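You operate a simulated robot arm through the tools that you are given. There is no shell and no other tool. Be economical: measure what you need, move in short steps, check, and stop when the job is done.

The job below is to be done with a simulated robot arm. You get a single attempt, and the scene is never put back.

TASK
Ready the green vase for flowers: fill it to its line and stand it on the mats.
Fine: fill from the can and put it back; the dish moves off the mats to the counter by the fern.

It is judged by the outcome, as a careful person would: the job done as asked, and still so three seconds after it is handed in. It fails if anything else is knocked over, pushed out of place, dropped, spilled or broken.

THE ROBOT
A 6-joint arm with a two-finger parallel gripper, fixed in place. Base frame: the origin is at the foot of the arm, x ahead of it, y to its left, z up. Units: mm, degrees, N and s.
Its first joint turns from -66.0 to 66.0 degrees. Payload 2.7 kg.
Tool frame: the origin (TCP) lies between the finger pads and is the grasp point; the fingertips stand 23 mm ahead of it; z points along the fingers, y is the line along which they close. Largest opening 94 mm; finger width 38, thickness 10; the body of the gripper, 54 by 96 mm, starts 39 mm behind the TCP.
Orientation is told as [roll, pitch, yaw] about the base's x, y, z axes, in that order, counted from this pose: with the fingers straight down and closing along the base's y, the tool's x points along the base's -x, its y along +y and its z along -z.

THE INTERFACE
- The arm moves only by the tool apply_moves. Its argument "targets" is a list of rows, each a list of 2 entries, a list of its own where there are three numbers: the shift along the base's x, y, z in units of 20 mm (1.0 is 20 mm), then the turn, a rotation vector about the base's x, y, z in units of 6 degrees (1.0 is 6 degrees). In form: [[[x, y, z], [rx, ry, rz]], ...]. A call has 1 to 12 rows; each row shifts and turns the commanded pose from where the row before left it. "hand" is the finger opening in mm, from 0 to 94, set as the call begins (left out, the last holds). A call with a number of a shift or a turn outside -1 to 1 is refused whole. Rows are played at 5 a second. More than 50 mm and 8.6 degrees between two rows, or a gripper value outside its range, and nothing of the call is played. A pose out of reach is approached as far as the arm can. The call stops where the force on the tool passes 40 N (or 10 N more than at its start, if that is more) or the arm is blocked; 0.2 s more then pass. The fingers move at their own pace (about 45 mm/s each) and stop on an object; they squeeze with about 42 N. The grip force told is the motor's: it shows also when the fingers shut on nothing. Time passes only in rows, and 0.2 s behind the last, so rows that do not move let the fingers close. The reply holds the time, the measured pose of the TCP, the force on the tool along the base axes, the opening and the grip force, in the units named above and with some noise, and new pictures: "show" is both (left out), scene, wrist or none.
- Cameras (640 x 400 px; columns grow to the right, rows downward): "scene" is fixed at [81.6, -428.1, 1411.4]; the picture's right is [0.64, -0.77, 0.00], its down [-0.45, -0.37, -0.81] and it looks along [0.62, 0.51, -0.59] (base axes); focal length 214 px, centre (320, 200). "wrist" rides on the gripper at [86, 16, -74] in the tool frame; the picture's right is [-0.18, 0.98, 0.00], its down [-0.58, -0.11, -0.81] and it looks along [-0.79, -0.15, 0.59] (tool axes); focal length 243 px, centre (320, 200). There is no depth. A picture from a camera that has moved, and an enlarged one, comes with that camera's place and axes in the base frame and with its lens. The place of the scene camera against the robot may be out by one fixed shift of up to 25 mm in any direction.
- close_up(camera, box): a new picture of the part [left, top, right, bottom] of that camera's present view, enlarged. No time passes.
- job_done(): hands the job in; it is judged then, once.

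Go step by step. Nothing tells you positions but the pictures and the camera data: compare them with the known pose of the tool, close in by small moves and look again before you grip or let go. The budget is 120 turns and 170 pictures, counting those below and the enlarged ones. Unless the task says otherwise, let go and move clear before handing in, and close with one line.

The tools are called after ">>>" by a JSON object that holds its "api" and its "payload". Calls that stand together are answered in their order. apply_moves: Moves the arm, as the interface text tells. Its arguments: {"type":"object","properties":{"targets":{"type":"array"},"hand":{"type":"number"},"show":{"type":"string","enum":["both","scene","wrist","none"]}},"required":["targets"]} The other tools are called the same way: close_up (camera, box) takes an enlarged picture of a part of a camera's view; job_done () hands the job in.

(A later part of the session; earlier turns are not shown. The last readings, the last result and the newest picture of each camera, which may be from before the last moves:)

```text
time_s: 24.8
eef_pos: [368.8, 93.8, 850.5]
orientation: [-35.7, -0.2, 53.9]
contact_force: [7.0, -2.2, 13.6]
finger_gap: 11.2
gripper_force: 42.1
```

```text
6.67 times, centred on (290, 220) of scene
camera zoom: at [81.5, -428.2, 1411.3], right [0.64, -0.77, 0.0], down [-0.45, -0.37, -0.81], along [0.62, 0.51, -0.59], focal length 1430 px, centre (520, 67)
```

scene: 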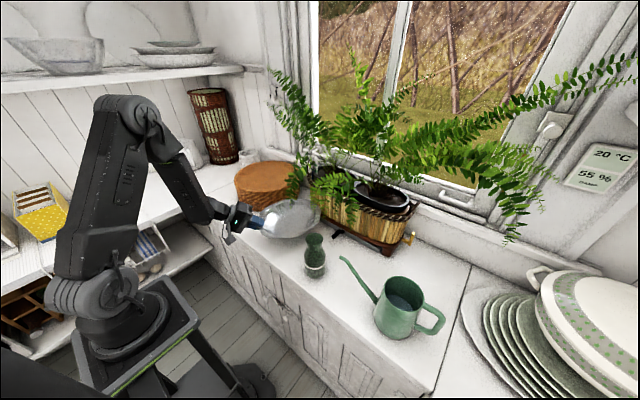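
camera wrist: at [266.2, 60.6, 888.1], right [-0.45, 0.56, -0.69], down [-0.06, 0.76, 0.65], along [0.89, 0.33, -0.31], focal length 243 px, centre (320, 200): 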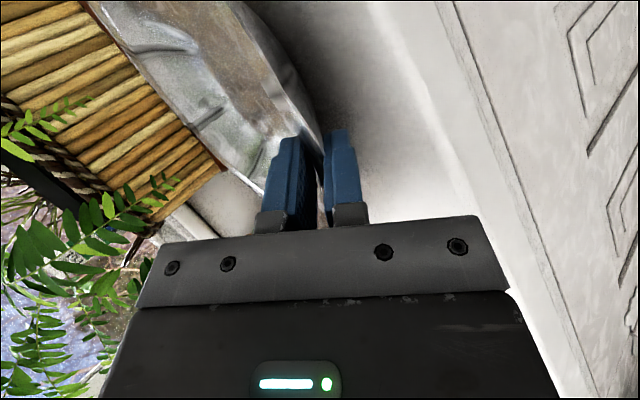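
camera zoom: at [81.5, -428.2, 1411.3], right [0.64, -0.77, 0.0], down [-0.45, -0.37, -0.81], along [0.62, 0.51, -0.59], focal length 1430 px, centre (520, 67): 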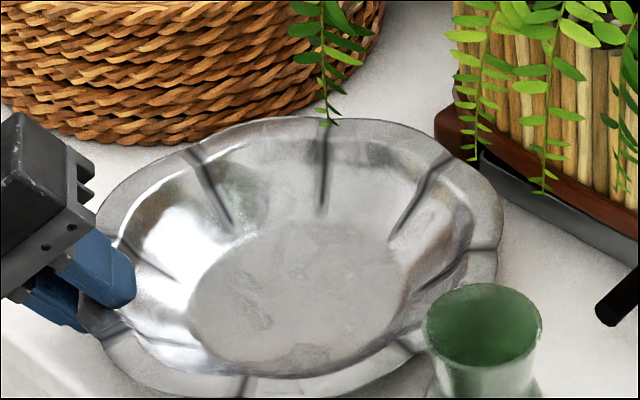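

The dish is nearly flat on the counter, so I open the fingers.

>>> {"api": "apply_moves", "payload": {"targets": [[[0, 0, 0], [0, 0, 0]], [[0, 0, 0], [0, 0, 0]], [[0, 0, 0], [0, 0, 0]]], "hand": 36, "show": "wrist"}}

>>> {"api": "close_up", "payload": {"camera": "scene", "box": [242, 190, 338, 250]}}

```text
time_s: 25.6
eef_pos: [367.7, 93.6, 850.3]
orientation: [-35.3, -0.1, 54.1]
contact_force: [-0.4, 0.1, 0.9]
finger_gap: 36.1
gripper_force: 0.1
camera wrist: at [270.3, 55.9, 901.0], right [-0.54, 0.62, -0.57], down [0.04, 0.69, 0.72], along [0.84, 0.37, -0.4], focal length 243 px, centre (320, 200)
```

wrist: 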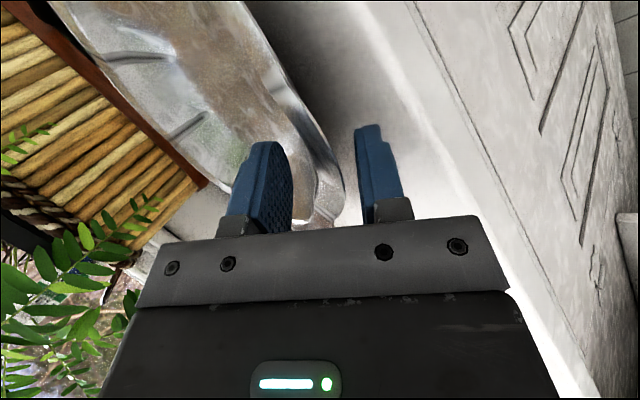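

```text
6.67 times, centred on (290, 220) of scene
camera zoom: at [81.6, -428.1, 1411.4], right [0.64, -0.77, 0.0], down [-0.45, -0.37, -0.81], along [0.62, 0.51, -0.59], focal length 1430 px, centre (520, 67)
```

zoom: 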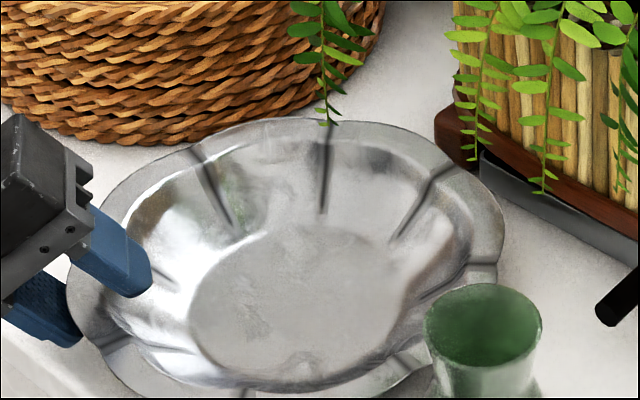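

The dish lies flat on the counter. I retreat along the tool axis and then rise.

>>> {"api": "apply_moves", "payload": {"targets": [[[-0.23, 0.17, 0.41], [0, 0, 0]], [[-0.47, 0.34, 0.82], [0, 0, 0]], [[-0.47, 0.34, 0.82], [0, 0, 0]], [[-0.47, 0.34, 0.82], [0, 0, 0]], [[-0.3, 0.2, 1], [0, 0, 0]], [[0, 0, 1], [0, 0, 0]], [[0, 0, 1], [0, 0, 0]], [[0, 0, 1], [0, 0, 0]], [[0, 0, 1], [0, 0, 0]], [[0, 0, 1], [0, 0, 0]]], "show": "scene"}}

>>> {"api": "close_up", "payload": {"camera": "scene", "box": [200, 150, 360, 250]}}

>>> {"api": "close_up", "payload": {"camera": "scene", "box": [280, 220, 460, 345]}}

```text
time_s: 27.8
eef_pos: [327.7, 123.0, 1027.1]
orientation: [-35.4, -0.1, 54.0]
contact_force: [-0.1, 0.2, 0.3]
finger_gap: 35.9
gripper_force: 0.1
```

scene: 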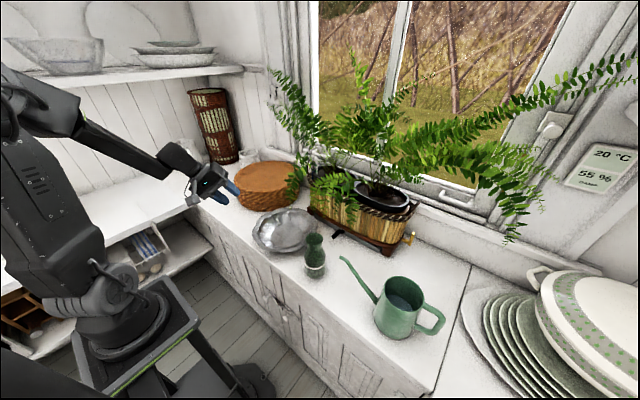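

```text
4.00 times, centred on (280, 200) of scene
camera zoom: at [81.6, -428.1, 1411.4], right [0.64, -0.77, 0.0], down [-0.45, -0.37, -0.81], along [0.62, 0.51, -0.59], focal length 858 px, centre (480, 200)
```

zoom: 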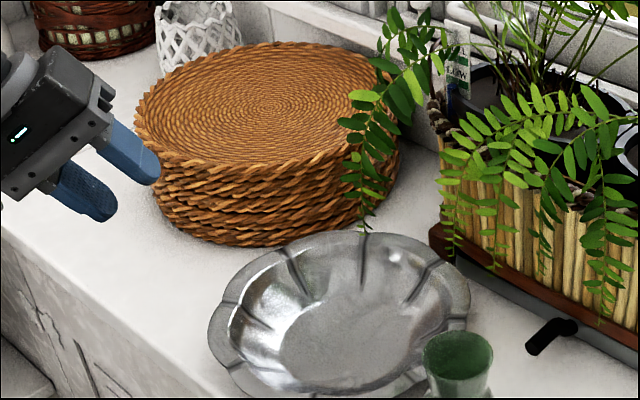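

```text
3.20 times, centred on (370, 282) of scene
camera zoom: at [81.6, -428.1, 1411.4], right [0.64, -0.77, 0.0], down [-0.45, -0.37, -0.81], along [0.62, 0.51, -0.59], focal length 686 px, centre (160, -64)
```

zoom: 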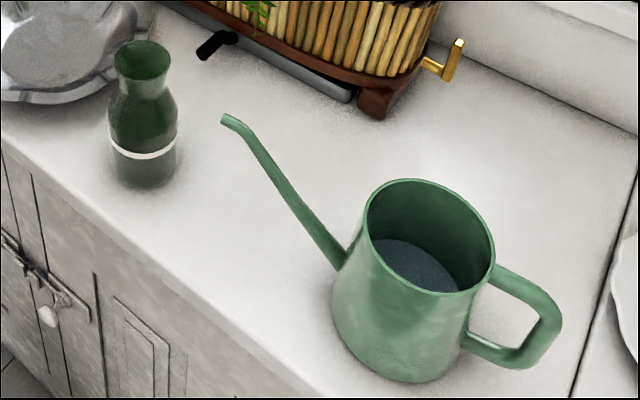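

The dish is well placed. Next is the can: I straighten the tool, turn it, and move high over toward the can.

>>> {"api": "apply_moves", "payload": {"targets": [[[0, 0, 0.5], [0.578, 0.795, 0]], [[0, 0, 0.5], [0.578, 0.795, 0]], [[0, 0, 0.5], [0.578, 0.795, 0]], [[0, 0, 0.5], [0.578, 0.795, 0]], [[0, 0, 0], [0.578, 0.795, 0]], [[0, 0, 0], [0.578, 0.795, 0]], [[0.1, -0.9, 0], [0, 0, -1]], [[0.1, -0.9, 0], [0, 0, -1]], [[0.1, -0.9, 0], [0, 0, -1]], [[0.1, -0.9, 0], [0, 0, -1]], [[0.1, -0.9, 0], [0, 0, -1]], [[0.1, -0.9, 0], [0, 0, -1]]], "show": "none", "hand": 60}}

>>> {"api": "apply_moves", "payload": {"targets": [[[0.1, -0.9, 0], [0, 0, -1]], [[0.1, -0.9, 0], [0, 0, -1]], [[0.1, -0.9, 0], [0, 0, -1]], [[0.1, -0.9, 0], [0, 0, -1]], [[0.1, -0.9, 0], [0, 0, -1]], [[0.1, -0.9, 0], [0, 0, -1]], [[0.1, -0.9, 0], [0, 0, -1]], [[0.1, -0.9, 0], [0, 0, -1]], [[0.1, -0.9, 0], [0, 0, -1]], [[0.1, -0.9, 0], [0, 0, -1]], [[0.1, -0.9, 0], [0, 0, -1]], [[0.1, -0.9, 0], [0, 0, -1]]]}}

```text
time_s: 30.4
eef_pos: [341.4, 11.7, 1064.8]
orientation: [0.1, -0.1, 17.8]
contact_force: [0.0, 0.2, -0.6]
finger_gap: 59.8
gripper_force: 0.1
```

```text
time_s: 33.0
eef_pos: [364.1, -201.4, 1068.5]
orientation: [-0.1, -0.1, -54.2]
contact_force: [0.4, 0.6, 0.4]
finger_gap: 59.9
gripper_force: 0.0
camera wrist: at [326.9, -121.9, 1142.7], right [0.91, 0.43, 0.0], down [0.25, -0.53, 0.81], along [0.34, -0.73, -0.59], focal length 243 px, centre (320, 200)
```

scene: 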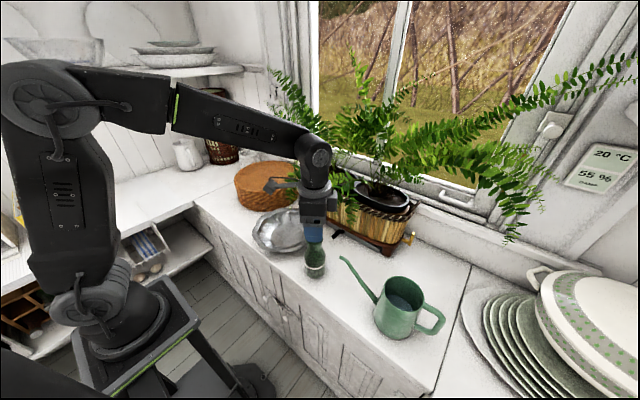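
wrist: 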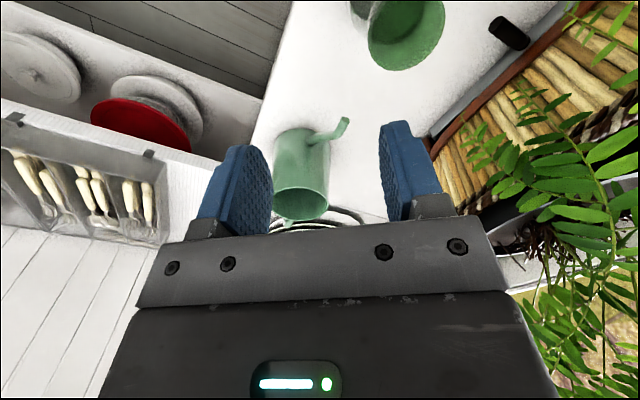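

The vase and can are in view: the can is centred near (440,-450) with its spout tip near (421,-253,920). I continue over to the handle.

>>> {"api": "apply_moves", "payload": {"targets": [[[0.35, -0.9, 0], [0, 0, -0.3]], [[0.35, -0.9, 0], [0, 0, -0.3]], [[0.35, -0.9, 0], [0, 0, -0.3]], [[0.35, -0.9, 0], [0, 0, -0.3]], [[0.35, -0.9, 0], [0, 0, -0.3]], [[0.35, -0.9, 0], [0, 0, -0.3]], [[0.35, -0.9, 0], [0, 0, -0.3]], [[0.35, -0.9, 0], [0, 0, -0.3]], [[0.35, -0.9, 0], [0, 0, -0.3]], [[0.35, -0.9, 0], [0, 0, -0.3]], [[0.35, -0.9, 0], [0, 0, -0.3]], [[0.35, -0.9, 0], [0, 0, -0.3]]]}}

>>> {"api": "close_up", "payload": {"camera": "scene", "box": [320, 220, 480, 320]}}

```text
time_s: 35.6
eef_pos: [449.7, -416.4, 1067.2]
orientation: [-0.1, -0.1, -75.7]
contact_force: [0.3, -0.4, -0.1]
finger_gap: 60.0
gripper_force: 0.1
camera wrist: at [443.4, -329.9, 1141.2], right [1.0, 0.06, 0.0], down [0.04, -0.59, 0.81], along [0.05, -0.81, -0.59], focal length 243 px, centre (320, 200)
```

scene: 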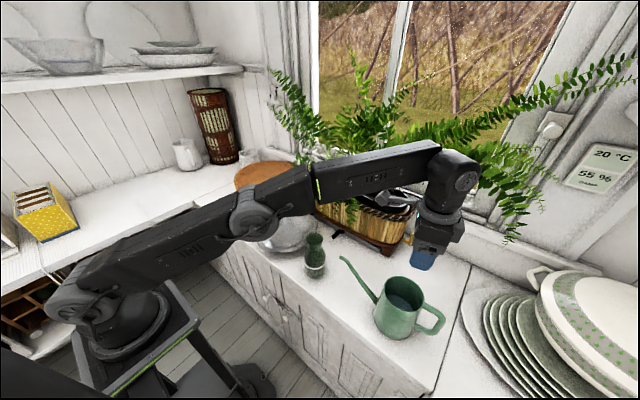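
wrist: 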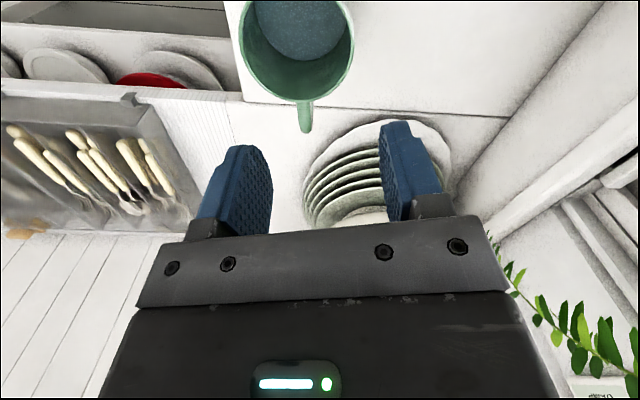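

```text
4.00 times, centred on (400, 270) of scene
camera zoom: at [81.6, -428.1, 1411.4], right [0.64, -0.77, 0.0], down [-0.45, -0.37, -0.81], along [0.62, 0.51, -0.59], focal length 858 px, centre (0, -80)
```

zoom: 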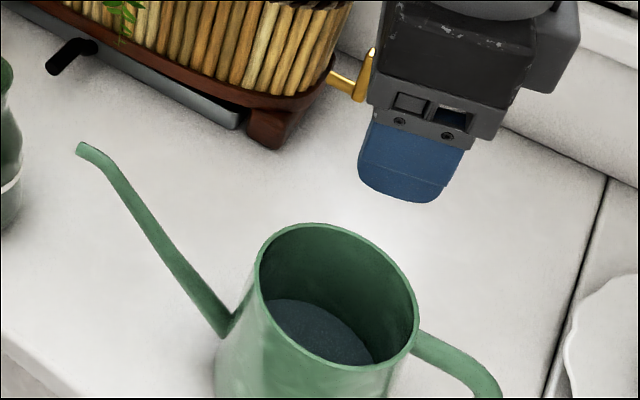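

The can measures better now: its rim centre is at (428,-425,915), its spout tip at (416,-252,928), and its handle reaches to about y=-520. I'll come down over the handle's top bar and look between the fingers.

>>> {"api": "apply_moves", "payload": {"targets": [[[-0.08, -0.82, -0.4], [0, 0, -0.28]], [[-0.08, -0.82, -0.6], [0, 0, -0.28]], [[-0.08, -0.82, -0.8], [0, 0, -0.28]], [[-0.08, -0.82, -0.9], [0, 0, -0.28]], [[-0.08, -0.82, -0.9], [0, 0, -0.28]]]}}

>>> {"api": "close_up", "payload": {"camera": "scene", "box": [368, 240, 496, 320]}}

>>> {"api": "close_up", "payload": {"camera": "wrist", "box": [200, 0, 456, 160]}}

```text
time_s: 36.8
eef_pos: [420.0, -474.0, 994.6]
orientation: [0.0, -0.2, -84.1]
contact_force: [-0.9, 0.5, 0.3]
finger_gap: 60.0
gripper_force: 0.0
out of reach, approached as far as the arm can: row 1, 2, 3, 4, 5
camera wrist: at [427.8, -386.1, 1068.8], right [1.0, -0.08, 0.0], down [-0.05, -0.59, 0.81], along [-0.07, -0.8, -0.59], focal length 243 px, centre (320, 200)
```

scene: 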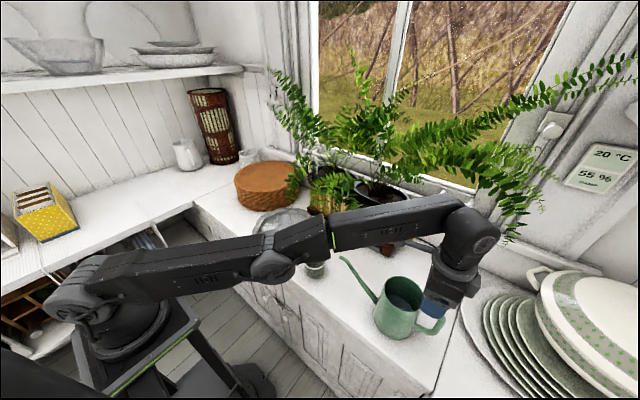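
wrist: 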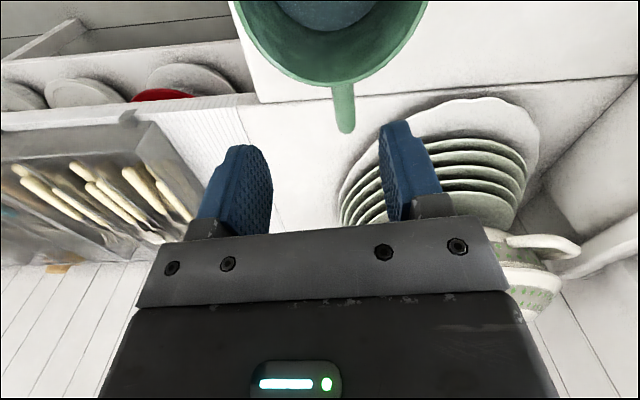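

```text
5.00 times, centred on (432, 280) of scene
camera zoom: at [81.6, -428.1, 1411.4], right [0.64, -0.77, 0.0], down [-0.45, -0.37, -0.81], along [0.62, 0.51, -0.59], focal length 1072 px, centre (-240, -200)
```

zoom: 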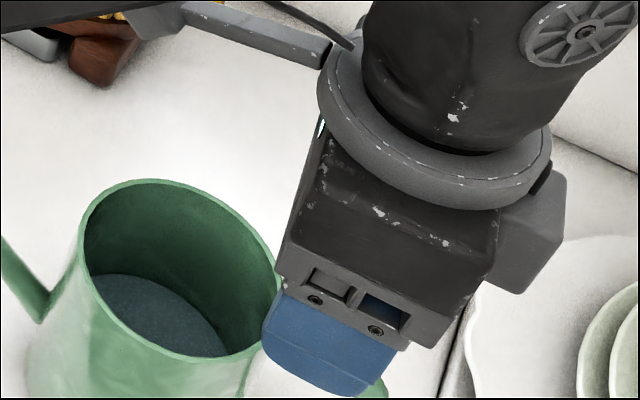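

```text
2.50 times, centred on (328, 80) of wrist
camera zoom: at [427.8, -386.1, 1068.8], right [1.0, -0.08, 0.0], down [-0.05, -0.59, 0.81], along [-0.07, -0.8, -0.59], focal length 606 px, centre (300, 500)
```

zoom: 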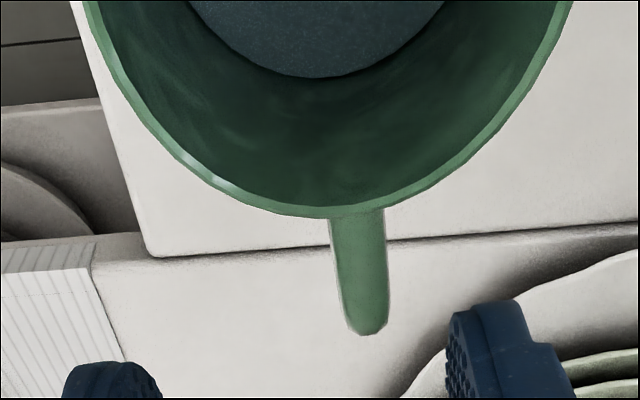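

The arm is at full stretch with the tool vertical. I'll tilt the tool outward about the closing axis by 24° to gain reach.

>>> {"api": "apply_moves", "payload": {"targets": [[[0, 0, 0], [-0.995, -0.105, 0]], [[0, 0, 0], [-0.995, -0.105, 0]], [[0, 0, 0], [-0.995, -0.105, 0]], [[0, 0, 0], [-0.995, -0.105, 0]]]}}

>>> {"api": "close_up", "payload": {"camera": "scene", "box": [368, 250, 496, 330]}}

```text
time_s: 37.8
eef_pos: [460.4, -513.6, 1005.1]
orientation: [0.0, -24.2, -84.2]
contact_force: [0.1, 0.5, 0.9]
finger_gap: 60.1
gripper_force: 0.0
out of reach, approached as far as the arm can: row 1, 2, 3, 4
camera wrist: at [464.1, -403.4, 1038.2], right [0.99, -0.07, 0.08], down [-0.09, -0.21, 0.97], along [-0.05, -0.98, -0.22], focal length 243 px, centre (320, 200)
```

scene: 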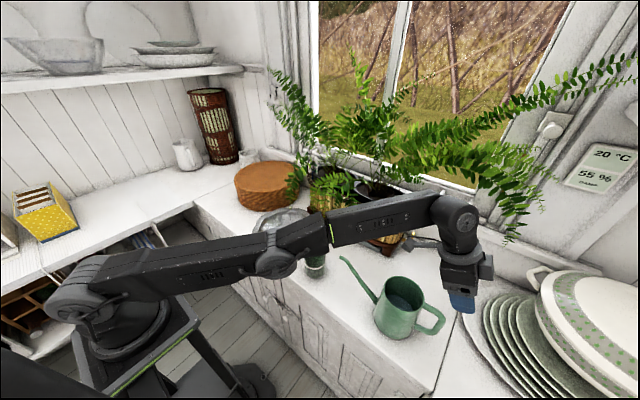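
wrist: 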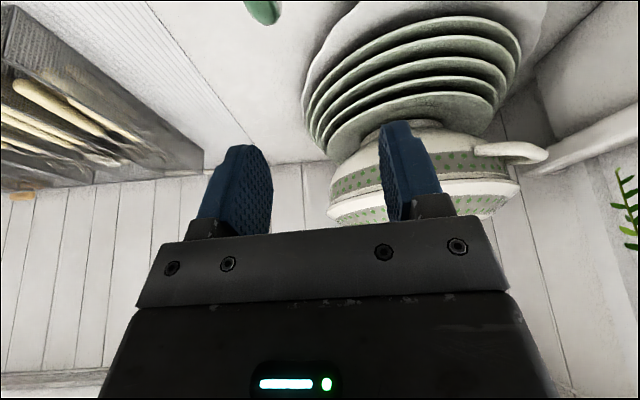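

```text
5.00 times, centred on (432, 290) of scene
camera zoom: at [81.6, -428.1, 1411.4], right [0.64, -0.77, 0.0], down [-0.45, -0.37, -0.81], along [0.62, 0.51, -0.59], focal length 1072 px, centre (-240, -250)
```

zoom: 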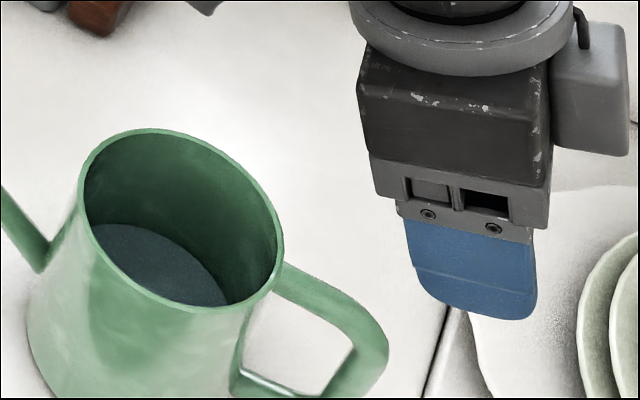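

The pose drifted from what I commanded. I'll nudge it back toward (441,-498) and see whether the arm follows.

>>> {"api": "apply_moves", "payload": {"targets": [[[0, 0, 0], [0, 0, 0]], [[0, 0.4, -0.4], [0, 0, 0]], [[0, 0, 0], [0, 0, 0]]], "show": "wrist"}}

```text
time_s: 38.6
eef_pos: [464.9, -509.4, 998.1]
orientation: [0.1, -24.0, -84.1]
contact_force: [0.1, 0.6, 0.6]
finger_gap: 59.9
gripper_force: 0.1
out of reach, approached as far as the arm can: row 2
camera wrist: at [468.6, -400.2, 1030.8], right [0.99, -0.07, 0.07], down [-0.09, -0.21, 0.97], along [-0.05, -0.97, -0.22], focal length 243 px, centre (320, 200)
```

wrist: 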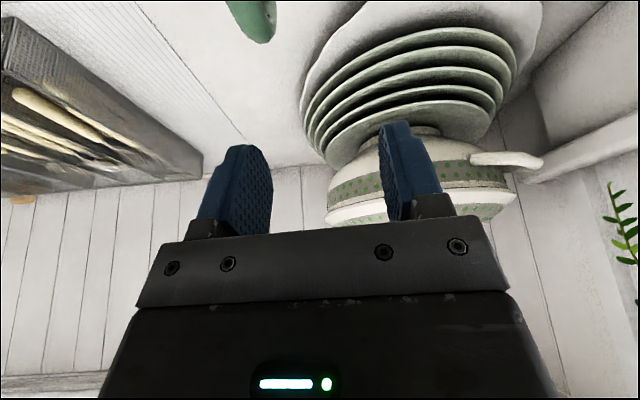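

The arm is close to its straight-elbow limit, and lowering should gain reach. I'll move inward and down a little.

>>> {"api": "apply_moves", "payload": {"targets": [[[-0.2, 0.2, -0.5], [0, 0, 0]], [[-0.2, 0.2, -0.5], [0, 0, 0]], [[-0.2, 0.2, -0.5], [0, 0, 0]], [[-0.2, 0, -0.5], [0, 0, 0]], [[0, 0, 0], [0, 0, 0]]]}}

>>> {"api": "close_up", "payload": {"camera": "wrist", "box": [200, 0, 456, 160]}}

```text
time_s: 39.8
eef_pos: [465.9, -514.4, 960.8]
orientation: [0.0, -24.1, -84.1]
contact_force: [-0.2, -0.7, -0.1]
finger_gap: 59.9
gripper_force: 0.1
out of reach, approached as far as the arm can: row 1, 2, 3, 4
camera wrist: at [470.5, -405.6, 994.0], right [0.99, -0.07, 0.08], down [-0.09, -0.21, 0.97], along [-0.05, -0.97, -0.22], focal length 243 px, centre (320, 200)
```

scene: 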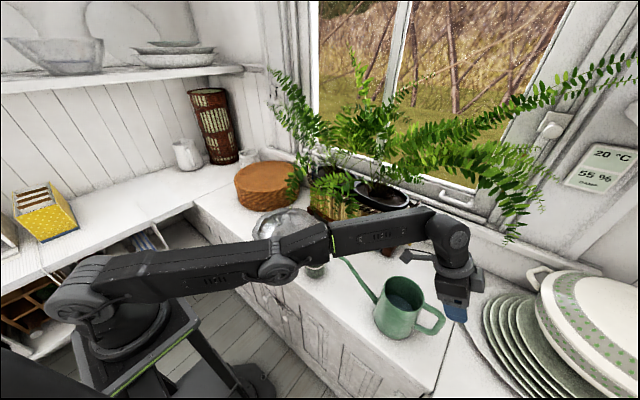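
wrist: 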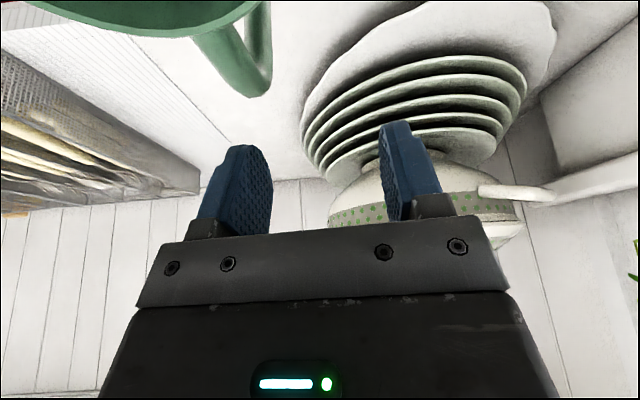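

```text
2.50 times, centred on (328, 80) of wrist
camera zoom: at [470.5, -405.6, 994.0], right [0.99, -0.07, 0.08], down [-0.09, -0.21, 0.97], along [-0.05, -0.97, -0.22], focal length 606 px, centre (300, 500)
```

zoom: 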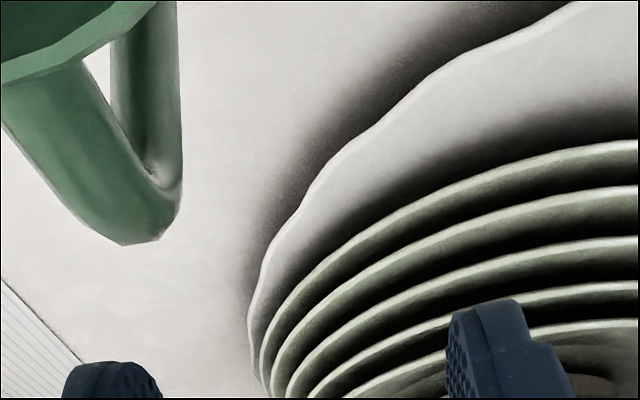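

The arm sits at its straight-elbow singularity. I'll command an inward and upward move to free it before approaching again.

>>> {"api": "apply_moves", "payload": {"targets": [[[-0.5, 0.5, 0.3], [0, 0, 0]], [[-0.5, 0.5, 0.3], [0, 0, 0]], [[-0.5, 0.5, 0.3], [0, 0, 0]], [[-0.5, 0.5, 0.3], [0, 0, 0]], [[-0.5, 0.5, 0], [0, 0, 0]], [[0, 0, 0], [0, 0, 0]]], "show": "none"}}

```text
time_s: 41.2
eef_pos: [461.6, -506.4, 993.8]
orientation: [0.0, -24.2, -84.2]
contact_force: [-0.1, 0.0, -0.7]
finger_gap: 59.8
gripper_force: 0.0
out of reach, approached as far as the arm can: row 1, 2, 3, 4, 5
```

Still stuck. I'll undo the tilt to find the limiting joint.

>>> {"api": "apply_moves", "payload": {"targets": [[[0, 0, 0.3], [0.995, 0.105, 0]], [[0, 0, 0.3], [0.995, 0.105, 0]], [[0, 0, 0.3], [0.995, 0.105, 0]], [[0, 0, 0], [0.995, 0.105, 0]], [[0, 0, 0], [0, 0, 0]]], "show": "scene"}}

```text
time_s: 42.4
eef_pos: [421.6, -468.8, 1011.2]
orientation: [0.0, 0.0, -84.1]
contact_force: [-0.8, 0.2, -0.2]
finger_gap: 60.1
gripper_force: 0.1
out of reach, approached as far as the arm can: row 2, 3, 4
```

scene: 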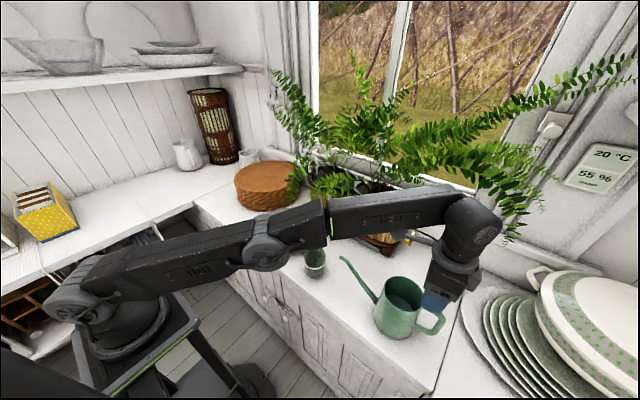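

I'll test an inward move with the tool vertical.

>>> {"api": "apply_moves", "payload": {"targets": [[[-0.6, 0.7, 0], [0, 0, 0]], [[-0.6, 0.7, 0], [0, 0, 0]], [[-0.6, 0.7, 0], [0, 0, 0]]], "show": "none"}}

```text
time_s: 43.2
eef_pos: [386.0, -426.9, 1009.9]
orientation: [0.0, -0.1, -84.2]
contact_force: [-0.9, -0.5, 0.7]
finger_gap: 60.2
gripper_force: 0.0
```

The arm follows now. I'll test the outward tilt again from this less stretched pose.

>>> {"api": "apply_moves", "payload": {"targets": [[[0, 0, 0], [-0.995, -0.105, 0]], [[0, 0, 0], [-0.995, -0.105, 0]], [[0, 0, 0], [-0.995, -0.105, 0]], [[0, 0, 0], [-0.995, -0.105, 0]]], "show": "none"}}

```text
time_s: 44.2
eef_pos: [385.9, -426.1, 1009.7]
orientation: [0.1, -24.2, -84.0]
contact_force: [-0.2, 0.1, 0.5]
finger_gap: 59.9
gripper_force: 0.1
```

That works. Now I move outward over the handle.

>>> {"api": "apply_moves", "payload": {"targets": [[[0.55, -0.74, -0.3], [0, 0, 0]], [[0.55, -0.74, -0.3], [0, 0, 0]], [[0.55, -0.74, -0.3], [0, 0, 0]], [[0.55, -0.74, -0.3], [0, 0, 0]], [[0.55, -0.74, -0.3], [0, 0, 0]]]}}

>>> {"api": "close_up", "payload": {"camera": "scene", "box": [368, 250, 496, 330]}}

```text
time_s: 45.4
eef_pos: [439.7, -499.8, 980.3]
orientation: [0.2, -24.2, -84.1]
contact_force: [-0.9, -0.3, 0.8]
finger_gap: 60.2
gripper_force: 0.1
camera wrist: at [443.5, -389.5, 1013.5], right [0.99, -0.07, 0.08], down [-0.09, -0.21, 0.97], along [-0.05, -0.98, -0.22], focal length 243 px, centre (320, 200)
```

scene: 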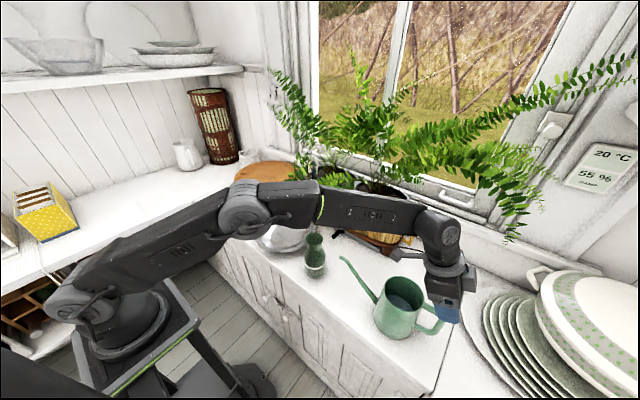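
wrist: 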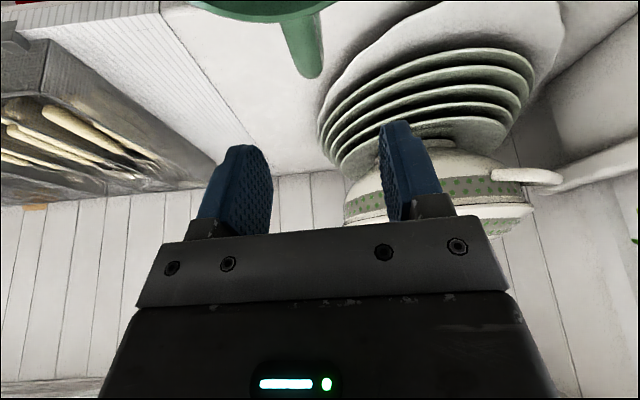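

```text
5.00 times, centred on (432, 290) of scene
camera zoom: at [81.6, -428.1, 1411.4], right [0.64, -0.77, 0.0], down [-0.45, -0.37, -0.81], along [0.62, 0.51, -0.59], focal length 1072 px, centre (-240, -250)
```

zoom: 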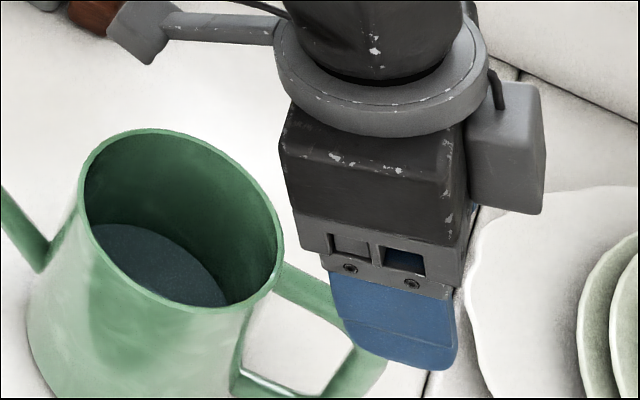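

The handle's top bar runs at about (432..437, -473..-519, ~905). I'll reduce the tilt to about 16° so the camera clears the can, and lower to straddle the bar.

>>> {"api": "apply_moves", "payload": {"targets": [[[-0.1, 0, -0.6], [0.43, 0.045, 0]], [[-0.1, 0, -0.9], [0.43, 0.045, 0]], [[-0.04, 0, -0.9], [0.43, 0.045, 0]], [[0, 0, -0.8], [0, 0, 0]]]}}

>>> {"api": "close_up", "payload": {"camera": "scene", "box": [368, 250, 496, 330]}}

>>> {"api": "close_up", "payload": {"camera": "wrist", "box": [200, 80, 456, 240]}}

```text
time_s: 46.4
eef_pos: [433.7, -498.4, 915.4]
orientation: [0.0, -16.3, -84.2]
contact_force: [0.0, 0.3, 1.0]
finger_gap: 60.0
gripper_force: 0.0
camera wrist: at [439.2, -393.8, 963.6], right [1.0, -0.07, 0.05], down [-0.07, -0.34, 0.94], along [-0.05, -0.94, -0.35], focal length 243 px, centre (320, 200)
```

scene: 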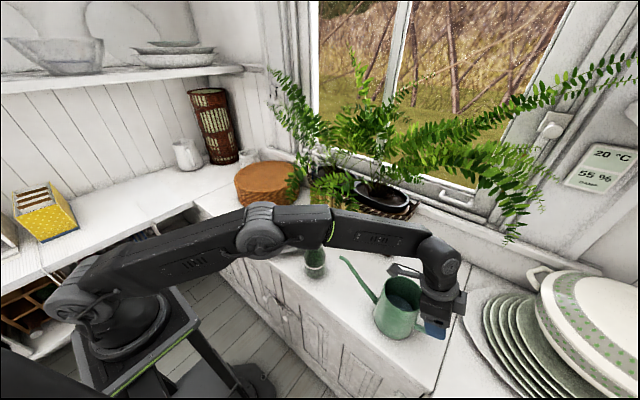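
wrist: 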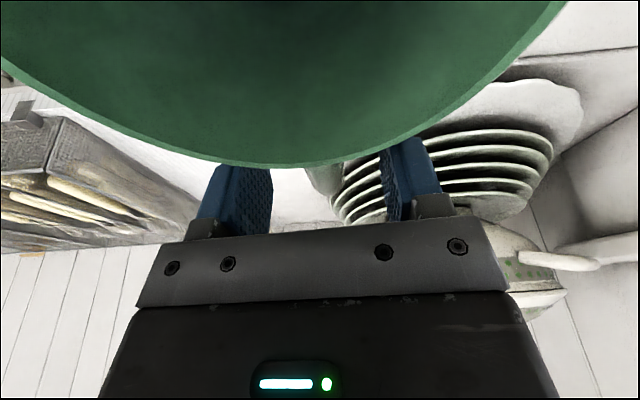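

```text
5.00 times, centred on (432, 290) of scene
camera zoom: at [81.6, -428.1, 1411.4], right [0.64, -0.77, 0.0], down [-0.45, -0.37, -0.81], along [0.62, 0.51, -0.59], focal length 1072 px, centre (-240, -250)
```

zoom: 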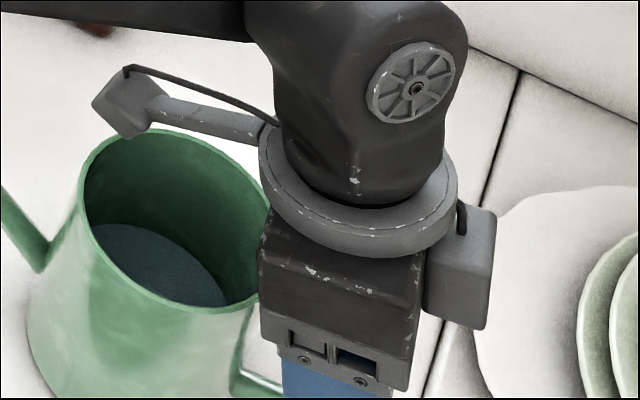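

```text
2.50 times, centred on (328, 160) of wrist
camera zoom: at [439.2, -393.8, 963.6], right [1.0, -0.07, 0.05], down [-0.07, -0.34, 0.94], along [-0.05, -0.94, -0.35], focal length 606 px, centre (300, 300)
```

zoom: 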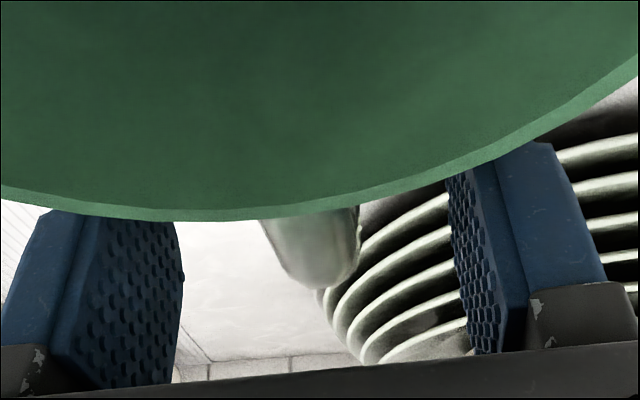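

The fingers straddle the handle with it centred. I'll lower 13 mm more and close.

>>> {"api": "apply_moves", "payload": {"targets": [[[0, 0, -0.35], [0, 0, 0]], [[0, 0, -0.3], [0, 0, 0]]], "show": "none"}}

>>> {"api": "apply_moves", "payload": {"targets": [[[0, 0, 0], [0, 0, 0]], [[0, 0, 0], [0, 0, 0]], [[0, 0, 0], [0, 0, 0]], [[0, 0, 0], [0, 0, 0]]], "hand": 0, "show": "wrist"}}

>>> {"api": "close_up", "payload": {"camera": "scene", "box": [320, 230, 480, 330]}}

```text
time_s: 47.0
eef_pos: [435.5, -497.8, 902.2]
orientation: [0.0, -16.3, -84.0]
contact_force: [-0.4, 0.5, 0.0]
finger_gap: 60.0
gripper_force: 0.1
```

```text
time_s: 48.0
eef_pos: [435.5, -497.8, 903.1]
orientation: [0.1, -16.3, -84.1]
contact_force: [1.3, 2.1, 0.8]
finger_gap: 14.7
gripper_force: 42.0
camera wrist: at [440.5, -394.0, 950.4], right [1.0, -0.07, 0.05], down [-0.08, -0.34, 0.94], along [-0.05, -0.94, -0.34], focal length 243 px, centre (320, 200)
```

wrist: 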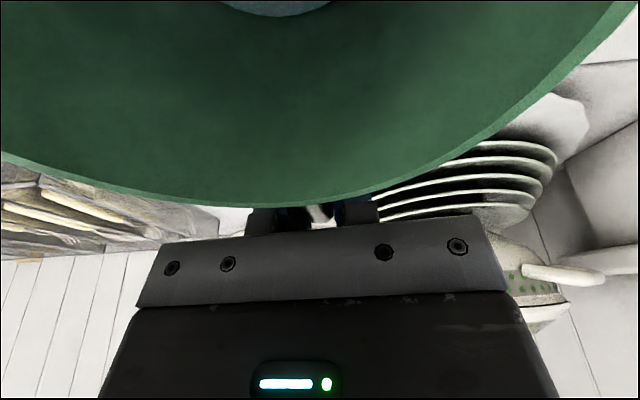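

```text
4.00 times, centred on (400, 280) of scene
camera zoom: at [81.6, -428.1, 1411.4], right [0.64, -0.77, 0.0], down [-0.45, -0.37, -0.81], along [0.62, 0.51, -0.59], focal length 858 px, centre (0, -120)
```

zoom: 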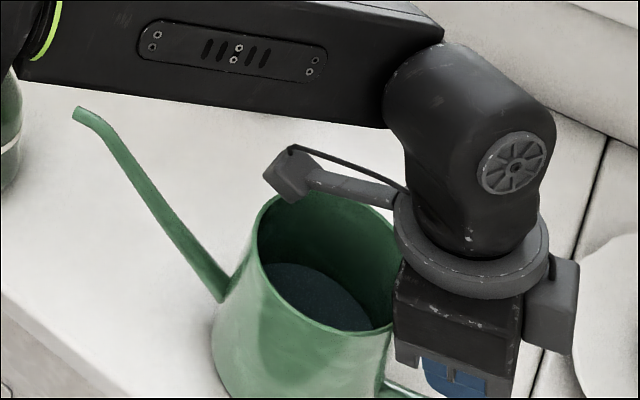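

The handle is gripped at 14.7 mm. I'll do a small test lift.

>>> {"api": "apply_moves", "payload": {"targets": [[[0, 0, 0.15], [0, 0, 0]], [[0, 0, 0.2], [0, 0, 0]], [[0, 0, 0.25], [0, 0, 0]], [[0, 0, 0], [0, 0, 0]]], "show": "none"}}

>>> {"api": "close_up", "payload": {"camera": "scene", "box": [320, 230, 480, 330]}}

```text
time_s: 49.0
eef_pos: [436.4, -498.5, 915.9]
orientation: [0.0, -16.3, -84.1]
contact_force: [0.1, 0.6, -5.1]
finger_gap: 14.8
gripper_force: 41.8
```

```text
4.00 times, centred on (400, 280) of scene
camera zoom: at [81.7, -428.2, 1411.3], right [0.64, -0.77, 0.0], down [-0.45, -0.37, -0.81], along [0.62, 0.51, -0.59], focal length 858 px, centre (0, -120)
```

zoom: 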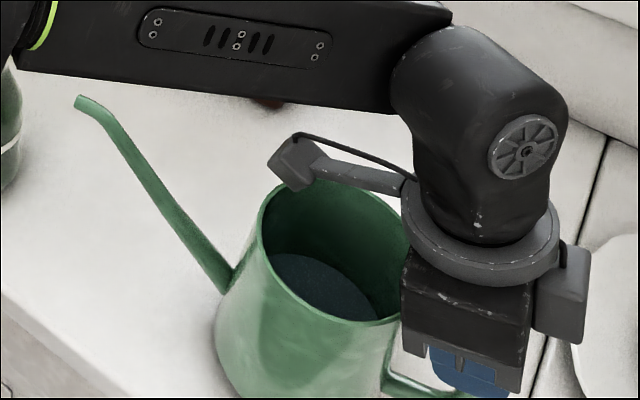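

The can lifts without slipping and weighs about 0.5 kg. I'll carry it smoothly up and toward the vase, still upright.

>>> {"api": "apply_moves", "payload": {"targets": [[[0, 0, 0.5], [0, 0, 0]], [[0, 0, 0.7], [0, 0, 0]], [[0, 0, 0.7], [0, 0, 0]], [[0, 0.2, 0.7], [0, 0, 0]], [[-0.02, 0.4, 0.5], [0, 0, 0]], [[-0.03, 0.5, 0.4], [0, 0, 0]], [[-0.03, 0.6, 0.3], [0, 0, 0]], [[-0.03, 0.6, 0.2], [0, 0, 0]], [[-0.03, 0.6, 0.0], [0, 0, 0]], [[-0.03, 0.6, 0.0], [0, 0, 0]], [[-0.03, 0.5, 0.0], [0, 0, 0]], [[0, 0.3, 0], [0, 0, 0]]]}}

>>> {"api": "close_up", "payload": {"camera": "scene", "box": [280, 190, 440, 290]}}

```text
time_s: 51.6
eef_pos: [430.1, -413.1, 994.4]
orientation: [0.0, -16.3, -84.2]
contact_force: [-0.7, 0.4, -4.6]
finger_gap: 14.8
gripper_force: 41.6
camera wrist: at [436.3, -308.8, 1041.8], right [1.0, -0.07, 0.05], down [-0.07, -0.34, 0.94], along [-0.05, -0.94, -0.34], focal length 243 px, centre (320, 200)
```

scene: 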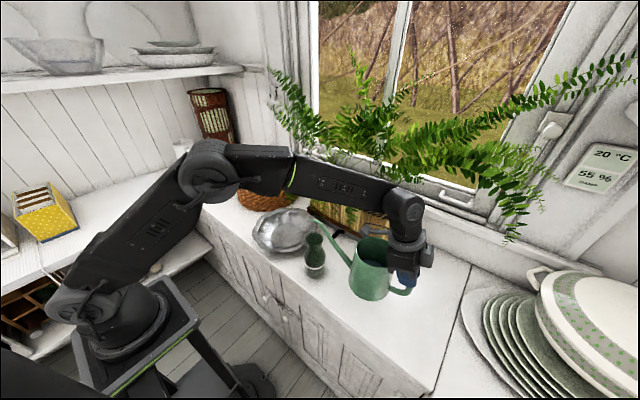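
wrist: 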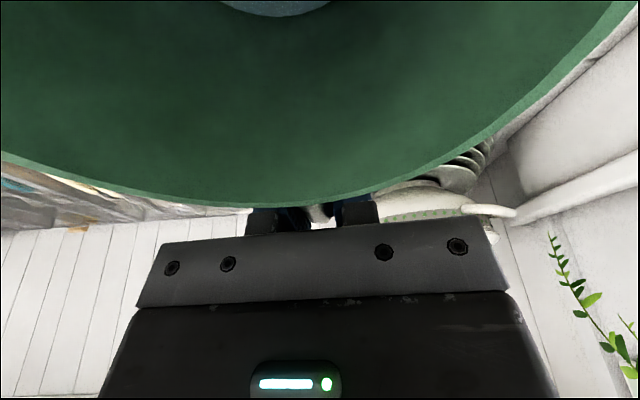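

```text
4.00 times, centred on (360, 240) of scene
camera zoom: at [81.7, -428.2, 1411.3], right [0.64, -0.77, 0.0], down [-0.45, -0.37, -0.81], along [0.62, 0.51, -0.59], focal length 858 px, centre (160, 40)
```

zoom: 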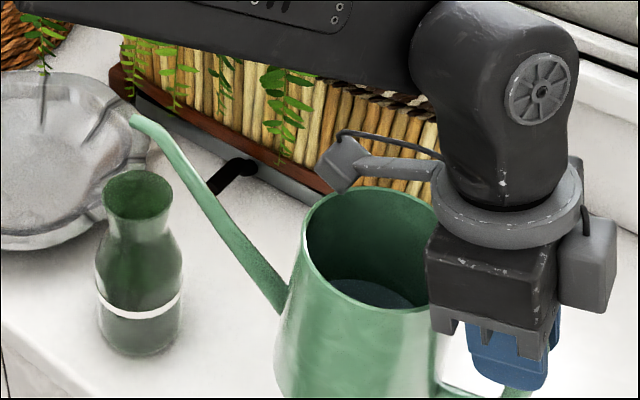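

The spout tip hangs above the vase mouth as predicted. I'll tilt the first 15° slowly about x.

>>> {"api": "apply_moves", "payload": {"targets": [[[0, 0, 0], [-0.5, 0, 0]], [[0, 0, 0], [-0.5, 0, 0]], [[0, 0, 0], [-0.5, 0, 0]], [[0, 0, 0], [-0.5, 0, 0]]], "show": "none"}}

>>> {"api": "close_up", "payload": {"camera": "scene", "box": [280, 190, 440, 290]}}

```text
time_s: 52.6
eef_pos: [432.7, -412.5, 994.9]
orientation: [-1.3, -28.2, -83.6]
contact_force: [0.0, -0.4, -5.1]
finger_gap: 14.6
gripper_force: 42.2
```

```text
4.00 times, centred on (360, 240) of scene
camera zoom: at [81.6, -428.2, 1411.3], right [0.64, -0.77, 0.0], down [-0.45, -0.37, -0.81], along [0.62, 0.51, -0.59], focal length 858 px, centre (160, 40)
```

zoom: 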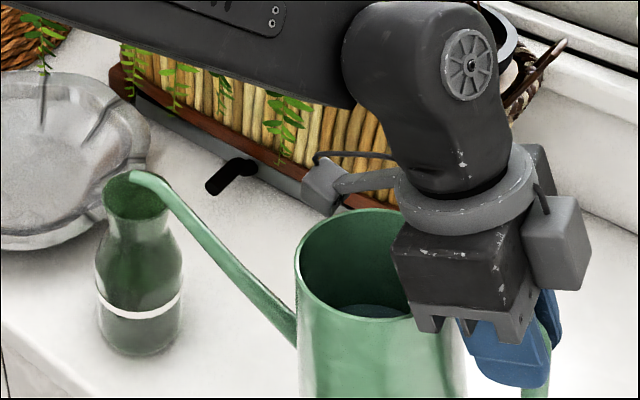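

The spout tip is right over the mouth. I'll continue tilting in small steps, shifting the can so the tip stays put.

>>> {"api": "apply_moves", "payload": {"targets": [[[-0.02, 0.13, 0.38], [-0.5, 0, 0]], [[-0.02, 0.13, 0.38], [-0.5, 0, 0]], [[0, 0.16, 0.63], [-0.5, 0, 0]], [[0, 0, 0], [0, 0, 0]]], "show": "none"}}

>>> {"api": "close_up", "payload": {"camera": "scene", "box": [280, 190, 440, 290]}}

```text
time_s: 53.6
eef_pos: [429.1, -404.3, 1022.3]
orientation: [-2.6, -37.2, -82.9]
contact_force: [0.6, 0.9, -5.7]
finger_gap: 14.9
gripper_force: 41.7
```

```text
4.00 times, centred on (360, 240) of scene
camera zoom: at [81.7, -428.2, 1411.3], right [0.64, -0.77, 0.0], down [-0.45, -0.37, -0.81], along [0.62, 0.51, -0.59], focal length 858 px, centre (160, 40)
```

zoom: 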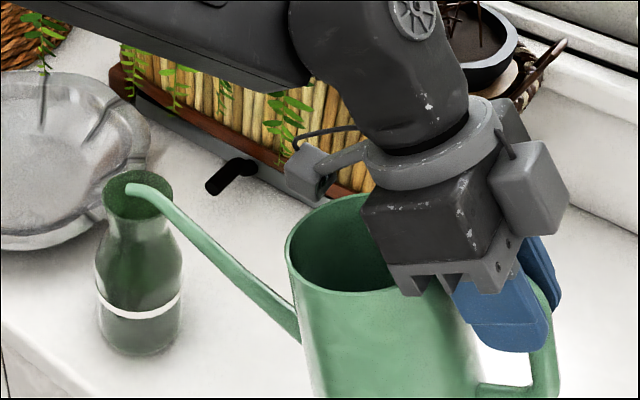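

No water yet at 21°. I'll go another 3°.

>>> {"api": "apply_moves", "payload": {"targets": [[[0, 0.18, 0.6], [-0.5, 0, 0]], [[0, 0, 0], [0, 0, 0]]], "show": "none"}}

>>> {"api": "close_up", "payload": {"camera": "scene", "box": [290, 210, 386, 270]}}

```text
time_s: 54.2
eef_pos: [427.6, -402.3, 1035.3]
orientation: [-3.0, -40.2, -82.7]
contact_force: [0.3, -1.3, -4.6]
finger_gap: 15.0
gripper_force: 42.4
```

```text
6.67 times, centred on (338, 240) of scene
camera zoom: at [81.7, -428.2, 1411.3], right [0.64, -0.77, 0.0], down [-0.45, -0.37, -0.81], along [0.62, 0.51, -0.59], focal length 1430 px, centre (200, -67)
```

zoom: 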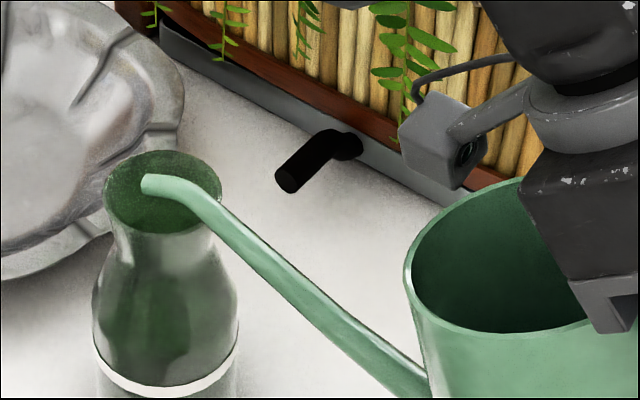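

The tip is centred over the mouth with no flow yet. I'll go another 3°.

>>> {"api": "apply_moves", "payload": {"targets": [[[0.1, 0.15, 0.65], [-0.5, 0, 0]], [[0, 0, 0], [0, 0, 0]]], "show": "none"}}

>>> {"api": "close_up", "payload": {"camera": "scene", "box": [290, 215, 386, 275]}}

```text
time_s: 54.8
eef_pos: [429.6, -398.7, 1049.5]
orientation: [-3.8, -43.2, -82.2]
contact_force: [-0.6, 0.3, -5.3]
finger_gap: 14.6
gripper_force: 41.6
```

```text
6.67 times, centred on (338, 245) of scene
camera zoom: at [81.7, -428.2, 1411.3], right [0.64, -0.77, 0.0], down [-0.45, -0.37, -0.81], along [0.62, 0.51, -0.59], focal length 1430 px, centre (200, -100)
```

zoom: 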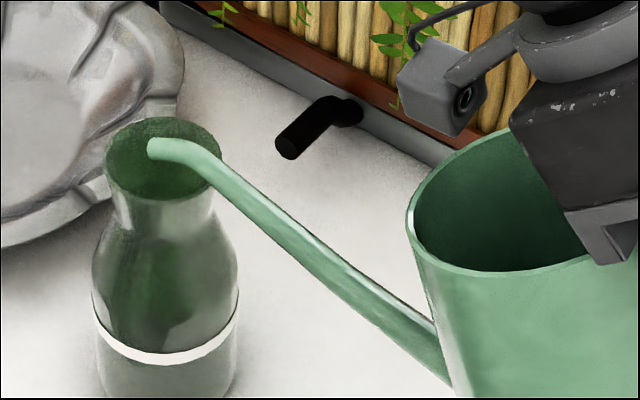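

Still no flow at 27°. I'll go another 3°.

>>> {"api": "apply_moves", "payload": {"targets": [[[0.05, 0.22, 0.6], [-0.5, 0, 0]], [[0, 0, 0], [0, 0, 0]]], "show": "none"}}

>>> {"api": "close_up", "payload": {"camera": "scene", "box": [290, 215, 386, 275]}}

```text
time_s: 55.4
eef_pos: [430.8, -392.4, 1061.6]
orientation: [-4.2, -46.1, -81.8]
contact_force: [0.4, 0.7, -5.3]
finger_gap: 14.5
gripper_force: 41.8
```

```text
6.67 times, centred on (338, 245) of scene
camera zoom: at [81.7, -428.2, 1411.3], right [0.64, -0.77, 0.0], down [-0.45, -0.37, -0.81], along [0.62, 0.51, -0.59], focal length 1430 px, centre (200, -100)
```

zoom: 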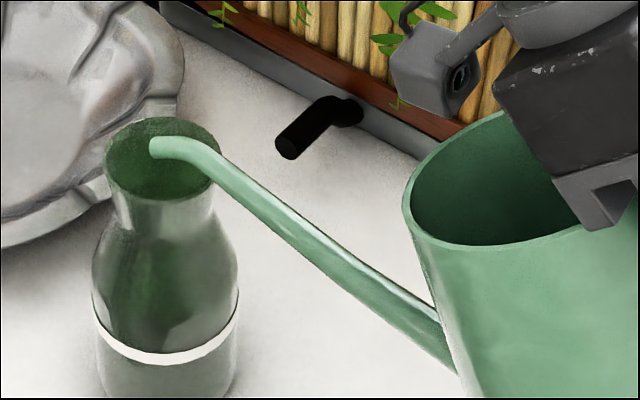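

Still dry at 30°. I'll continue.

>>> {"api": "apply_moves", "payload": {"targets": [[[0.05, 0.26, 0.6], [-0.5, 0, 0]], [[0, 0, 0], [0, 0, 0]]], "show": "none"}}

>>> {"api": "close_up", "payload": {"camera": "scene", "box": [290, 215, 386, 275]}}

```text
time_s: 56.0
eef_pos: [431.6, -388.3, 1070.5]
orientation: [-4.9, -49.1, -81.3]
contact_force: [0.4, 0.9, -4.9]
finger_gap: 14.7
gripper_force: 41.7
```

```text
6.67 times, centred on (338, 245) of scene
camera zoom: at [81.7, -428.2, 1411.3], right [0.64, -0.77, 0.0], down [-0.45, -0.37, -0.81], along [0.62, 0.51, -0.59], focal length 1430 px, centre (200, -100)
```

zoom: 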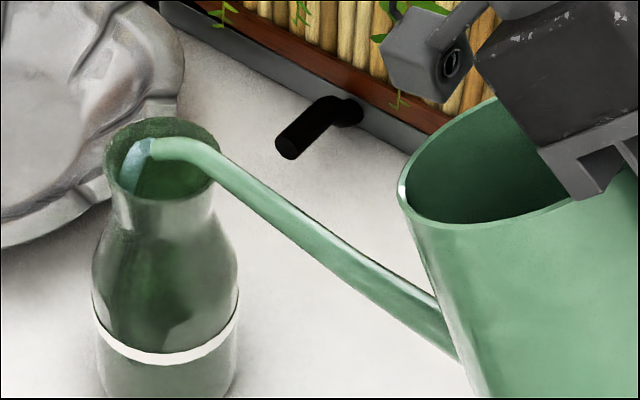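

Water is flowing into the vase. I'll shift back a few mm for margin and let it run briefly.

>>> {"api": "apply_moves", "payload": {"targets": [[[0, -0.2, 0], [0, 0, 0]], [[0, 0, 0], [0, 0, 0]], [[0, 0, 0], [0, 0, 0]]], "show": "none"}}

>>> {"api": "close_up", "payload": {"camera": "scene", "box": [290, 225, 370, 275]}}

```text
time_s: 56.8
eef_pos: [432.4, -391.6, 1072.3]
orientation: [-5.0, -49.1, -81.3]
contact_force: [0.8, 0.2, -4.4]
finger_gap: 14.9
gripper_force: 42.1
```

```text
8.00 times, centred on (330, 250) of scene
camera zoom: at [81.6, -428.2, 1411.3], right [0.64, -0.77, 0.0], down [-0.45, -0.37, -0.81], along [0.62, 0.51, -0.59], focal length 1716 px, centre (240, -200)
```

zoom: 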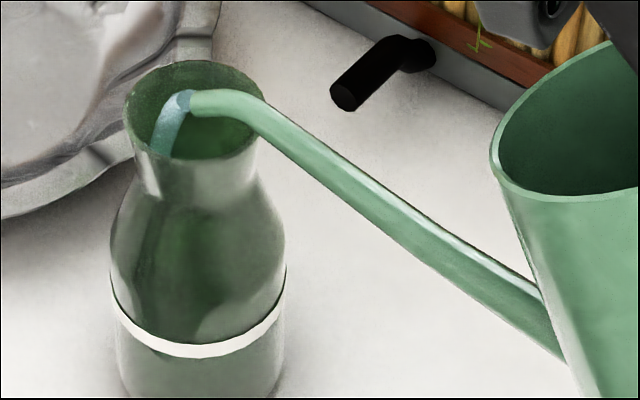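

The stream stays inside the mouth. I'll centre it a little better toward +x and let it run while I watch the level.

>>> {"api": "apply_moves", "payload": {"targets": [[[0.35, 0, 0], [0, 0, 0]], [[0, 0, 0], [0, 0, 0]], [[0, 0, 0], [0, 0, 0]], [[0, 0, 0], [0, 0, 0]]], "show": "none"}}

>>> {"api": "close_up", "payload": {"camera": "scene", "box": [294, 228, 342, 282]}}

```text
time_s: 57.8
eef_pos: [439.3, -392.2, 1074.0]
orientation: [-4.9, -49.1, -81.3]
contact_force: [0.0, -0.3, -4.2]
finger_gap: 14.9
gripper_force: 41.9
```

```text
7.41 times, centred on (318, 255) of scene
camera zoom: at [81.6, -428.2, 1411.3], right [0.64, -0.77, 0.0], down [-0.45, -0.37, -0.81], along [0.62, 0.51, -0.59], focal length 1589 px, centre (335, -207)
```

zoom: 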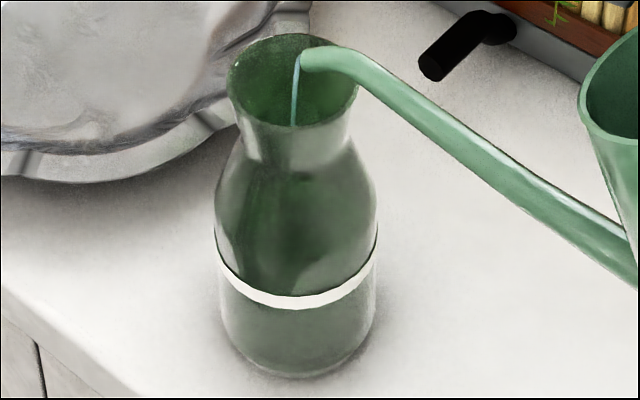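

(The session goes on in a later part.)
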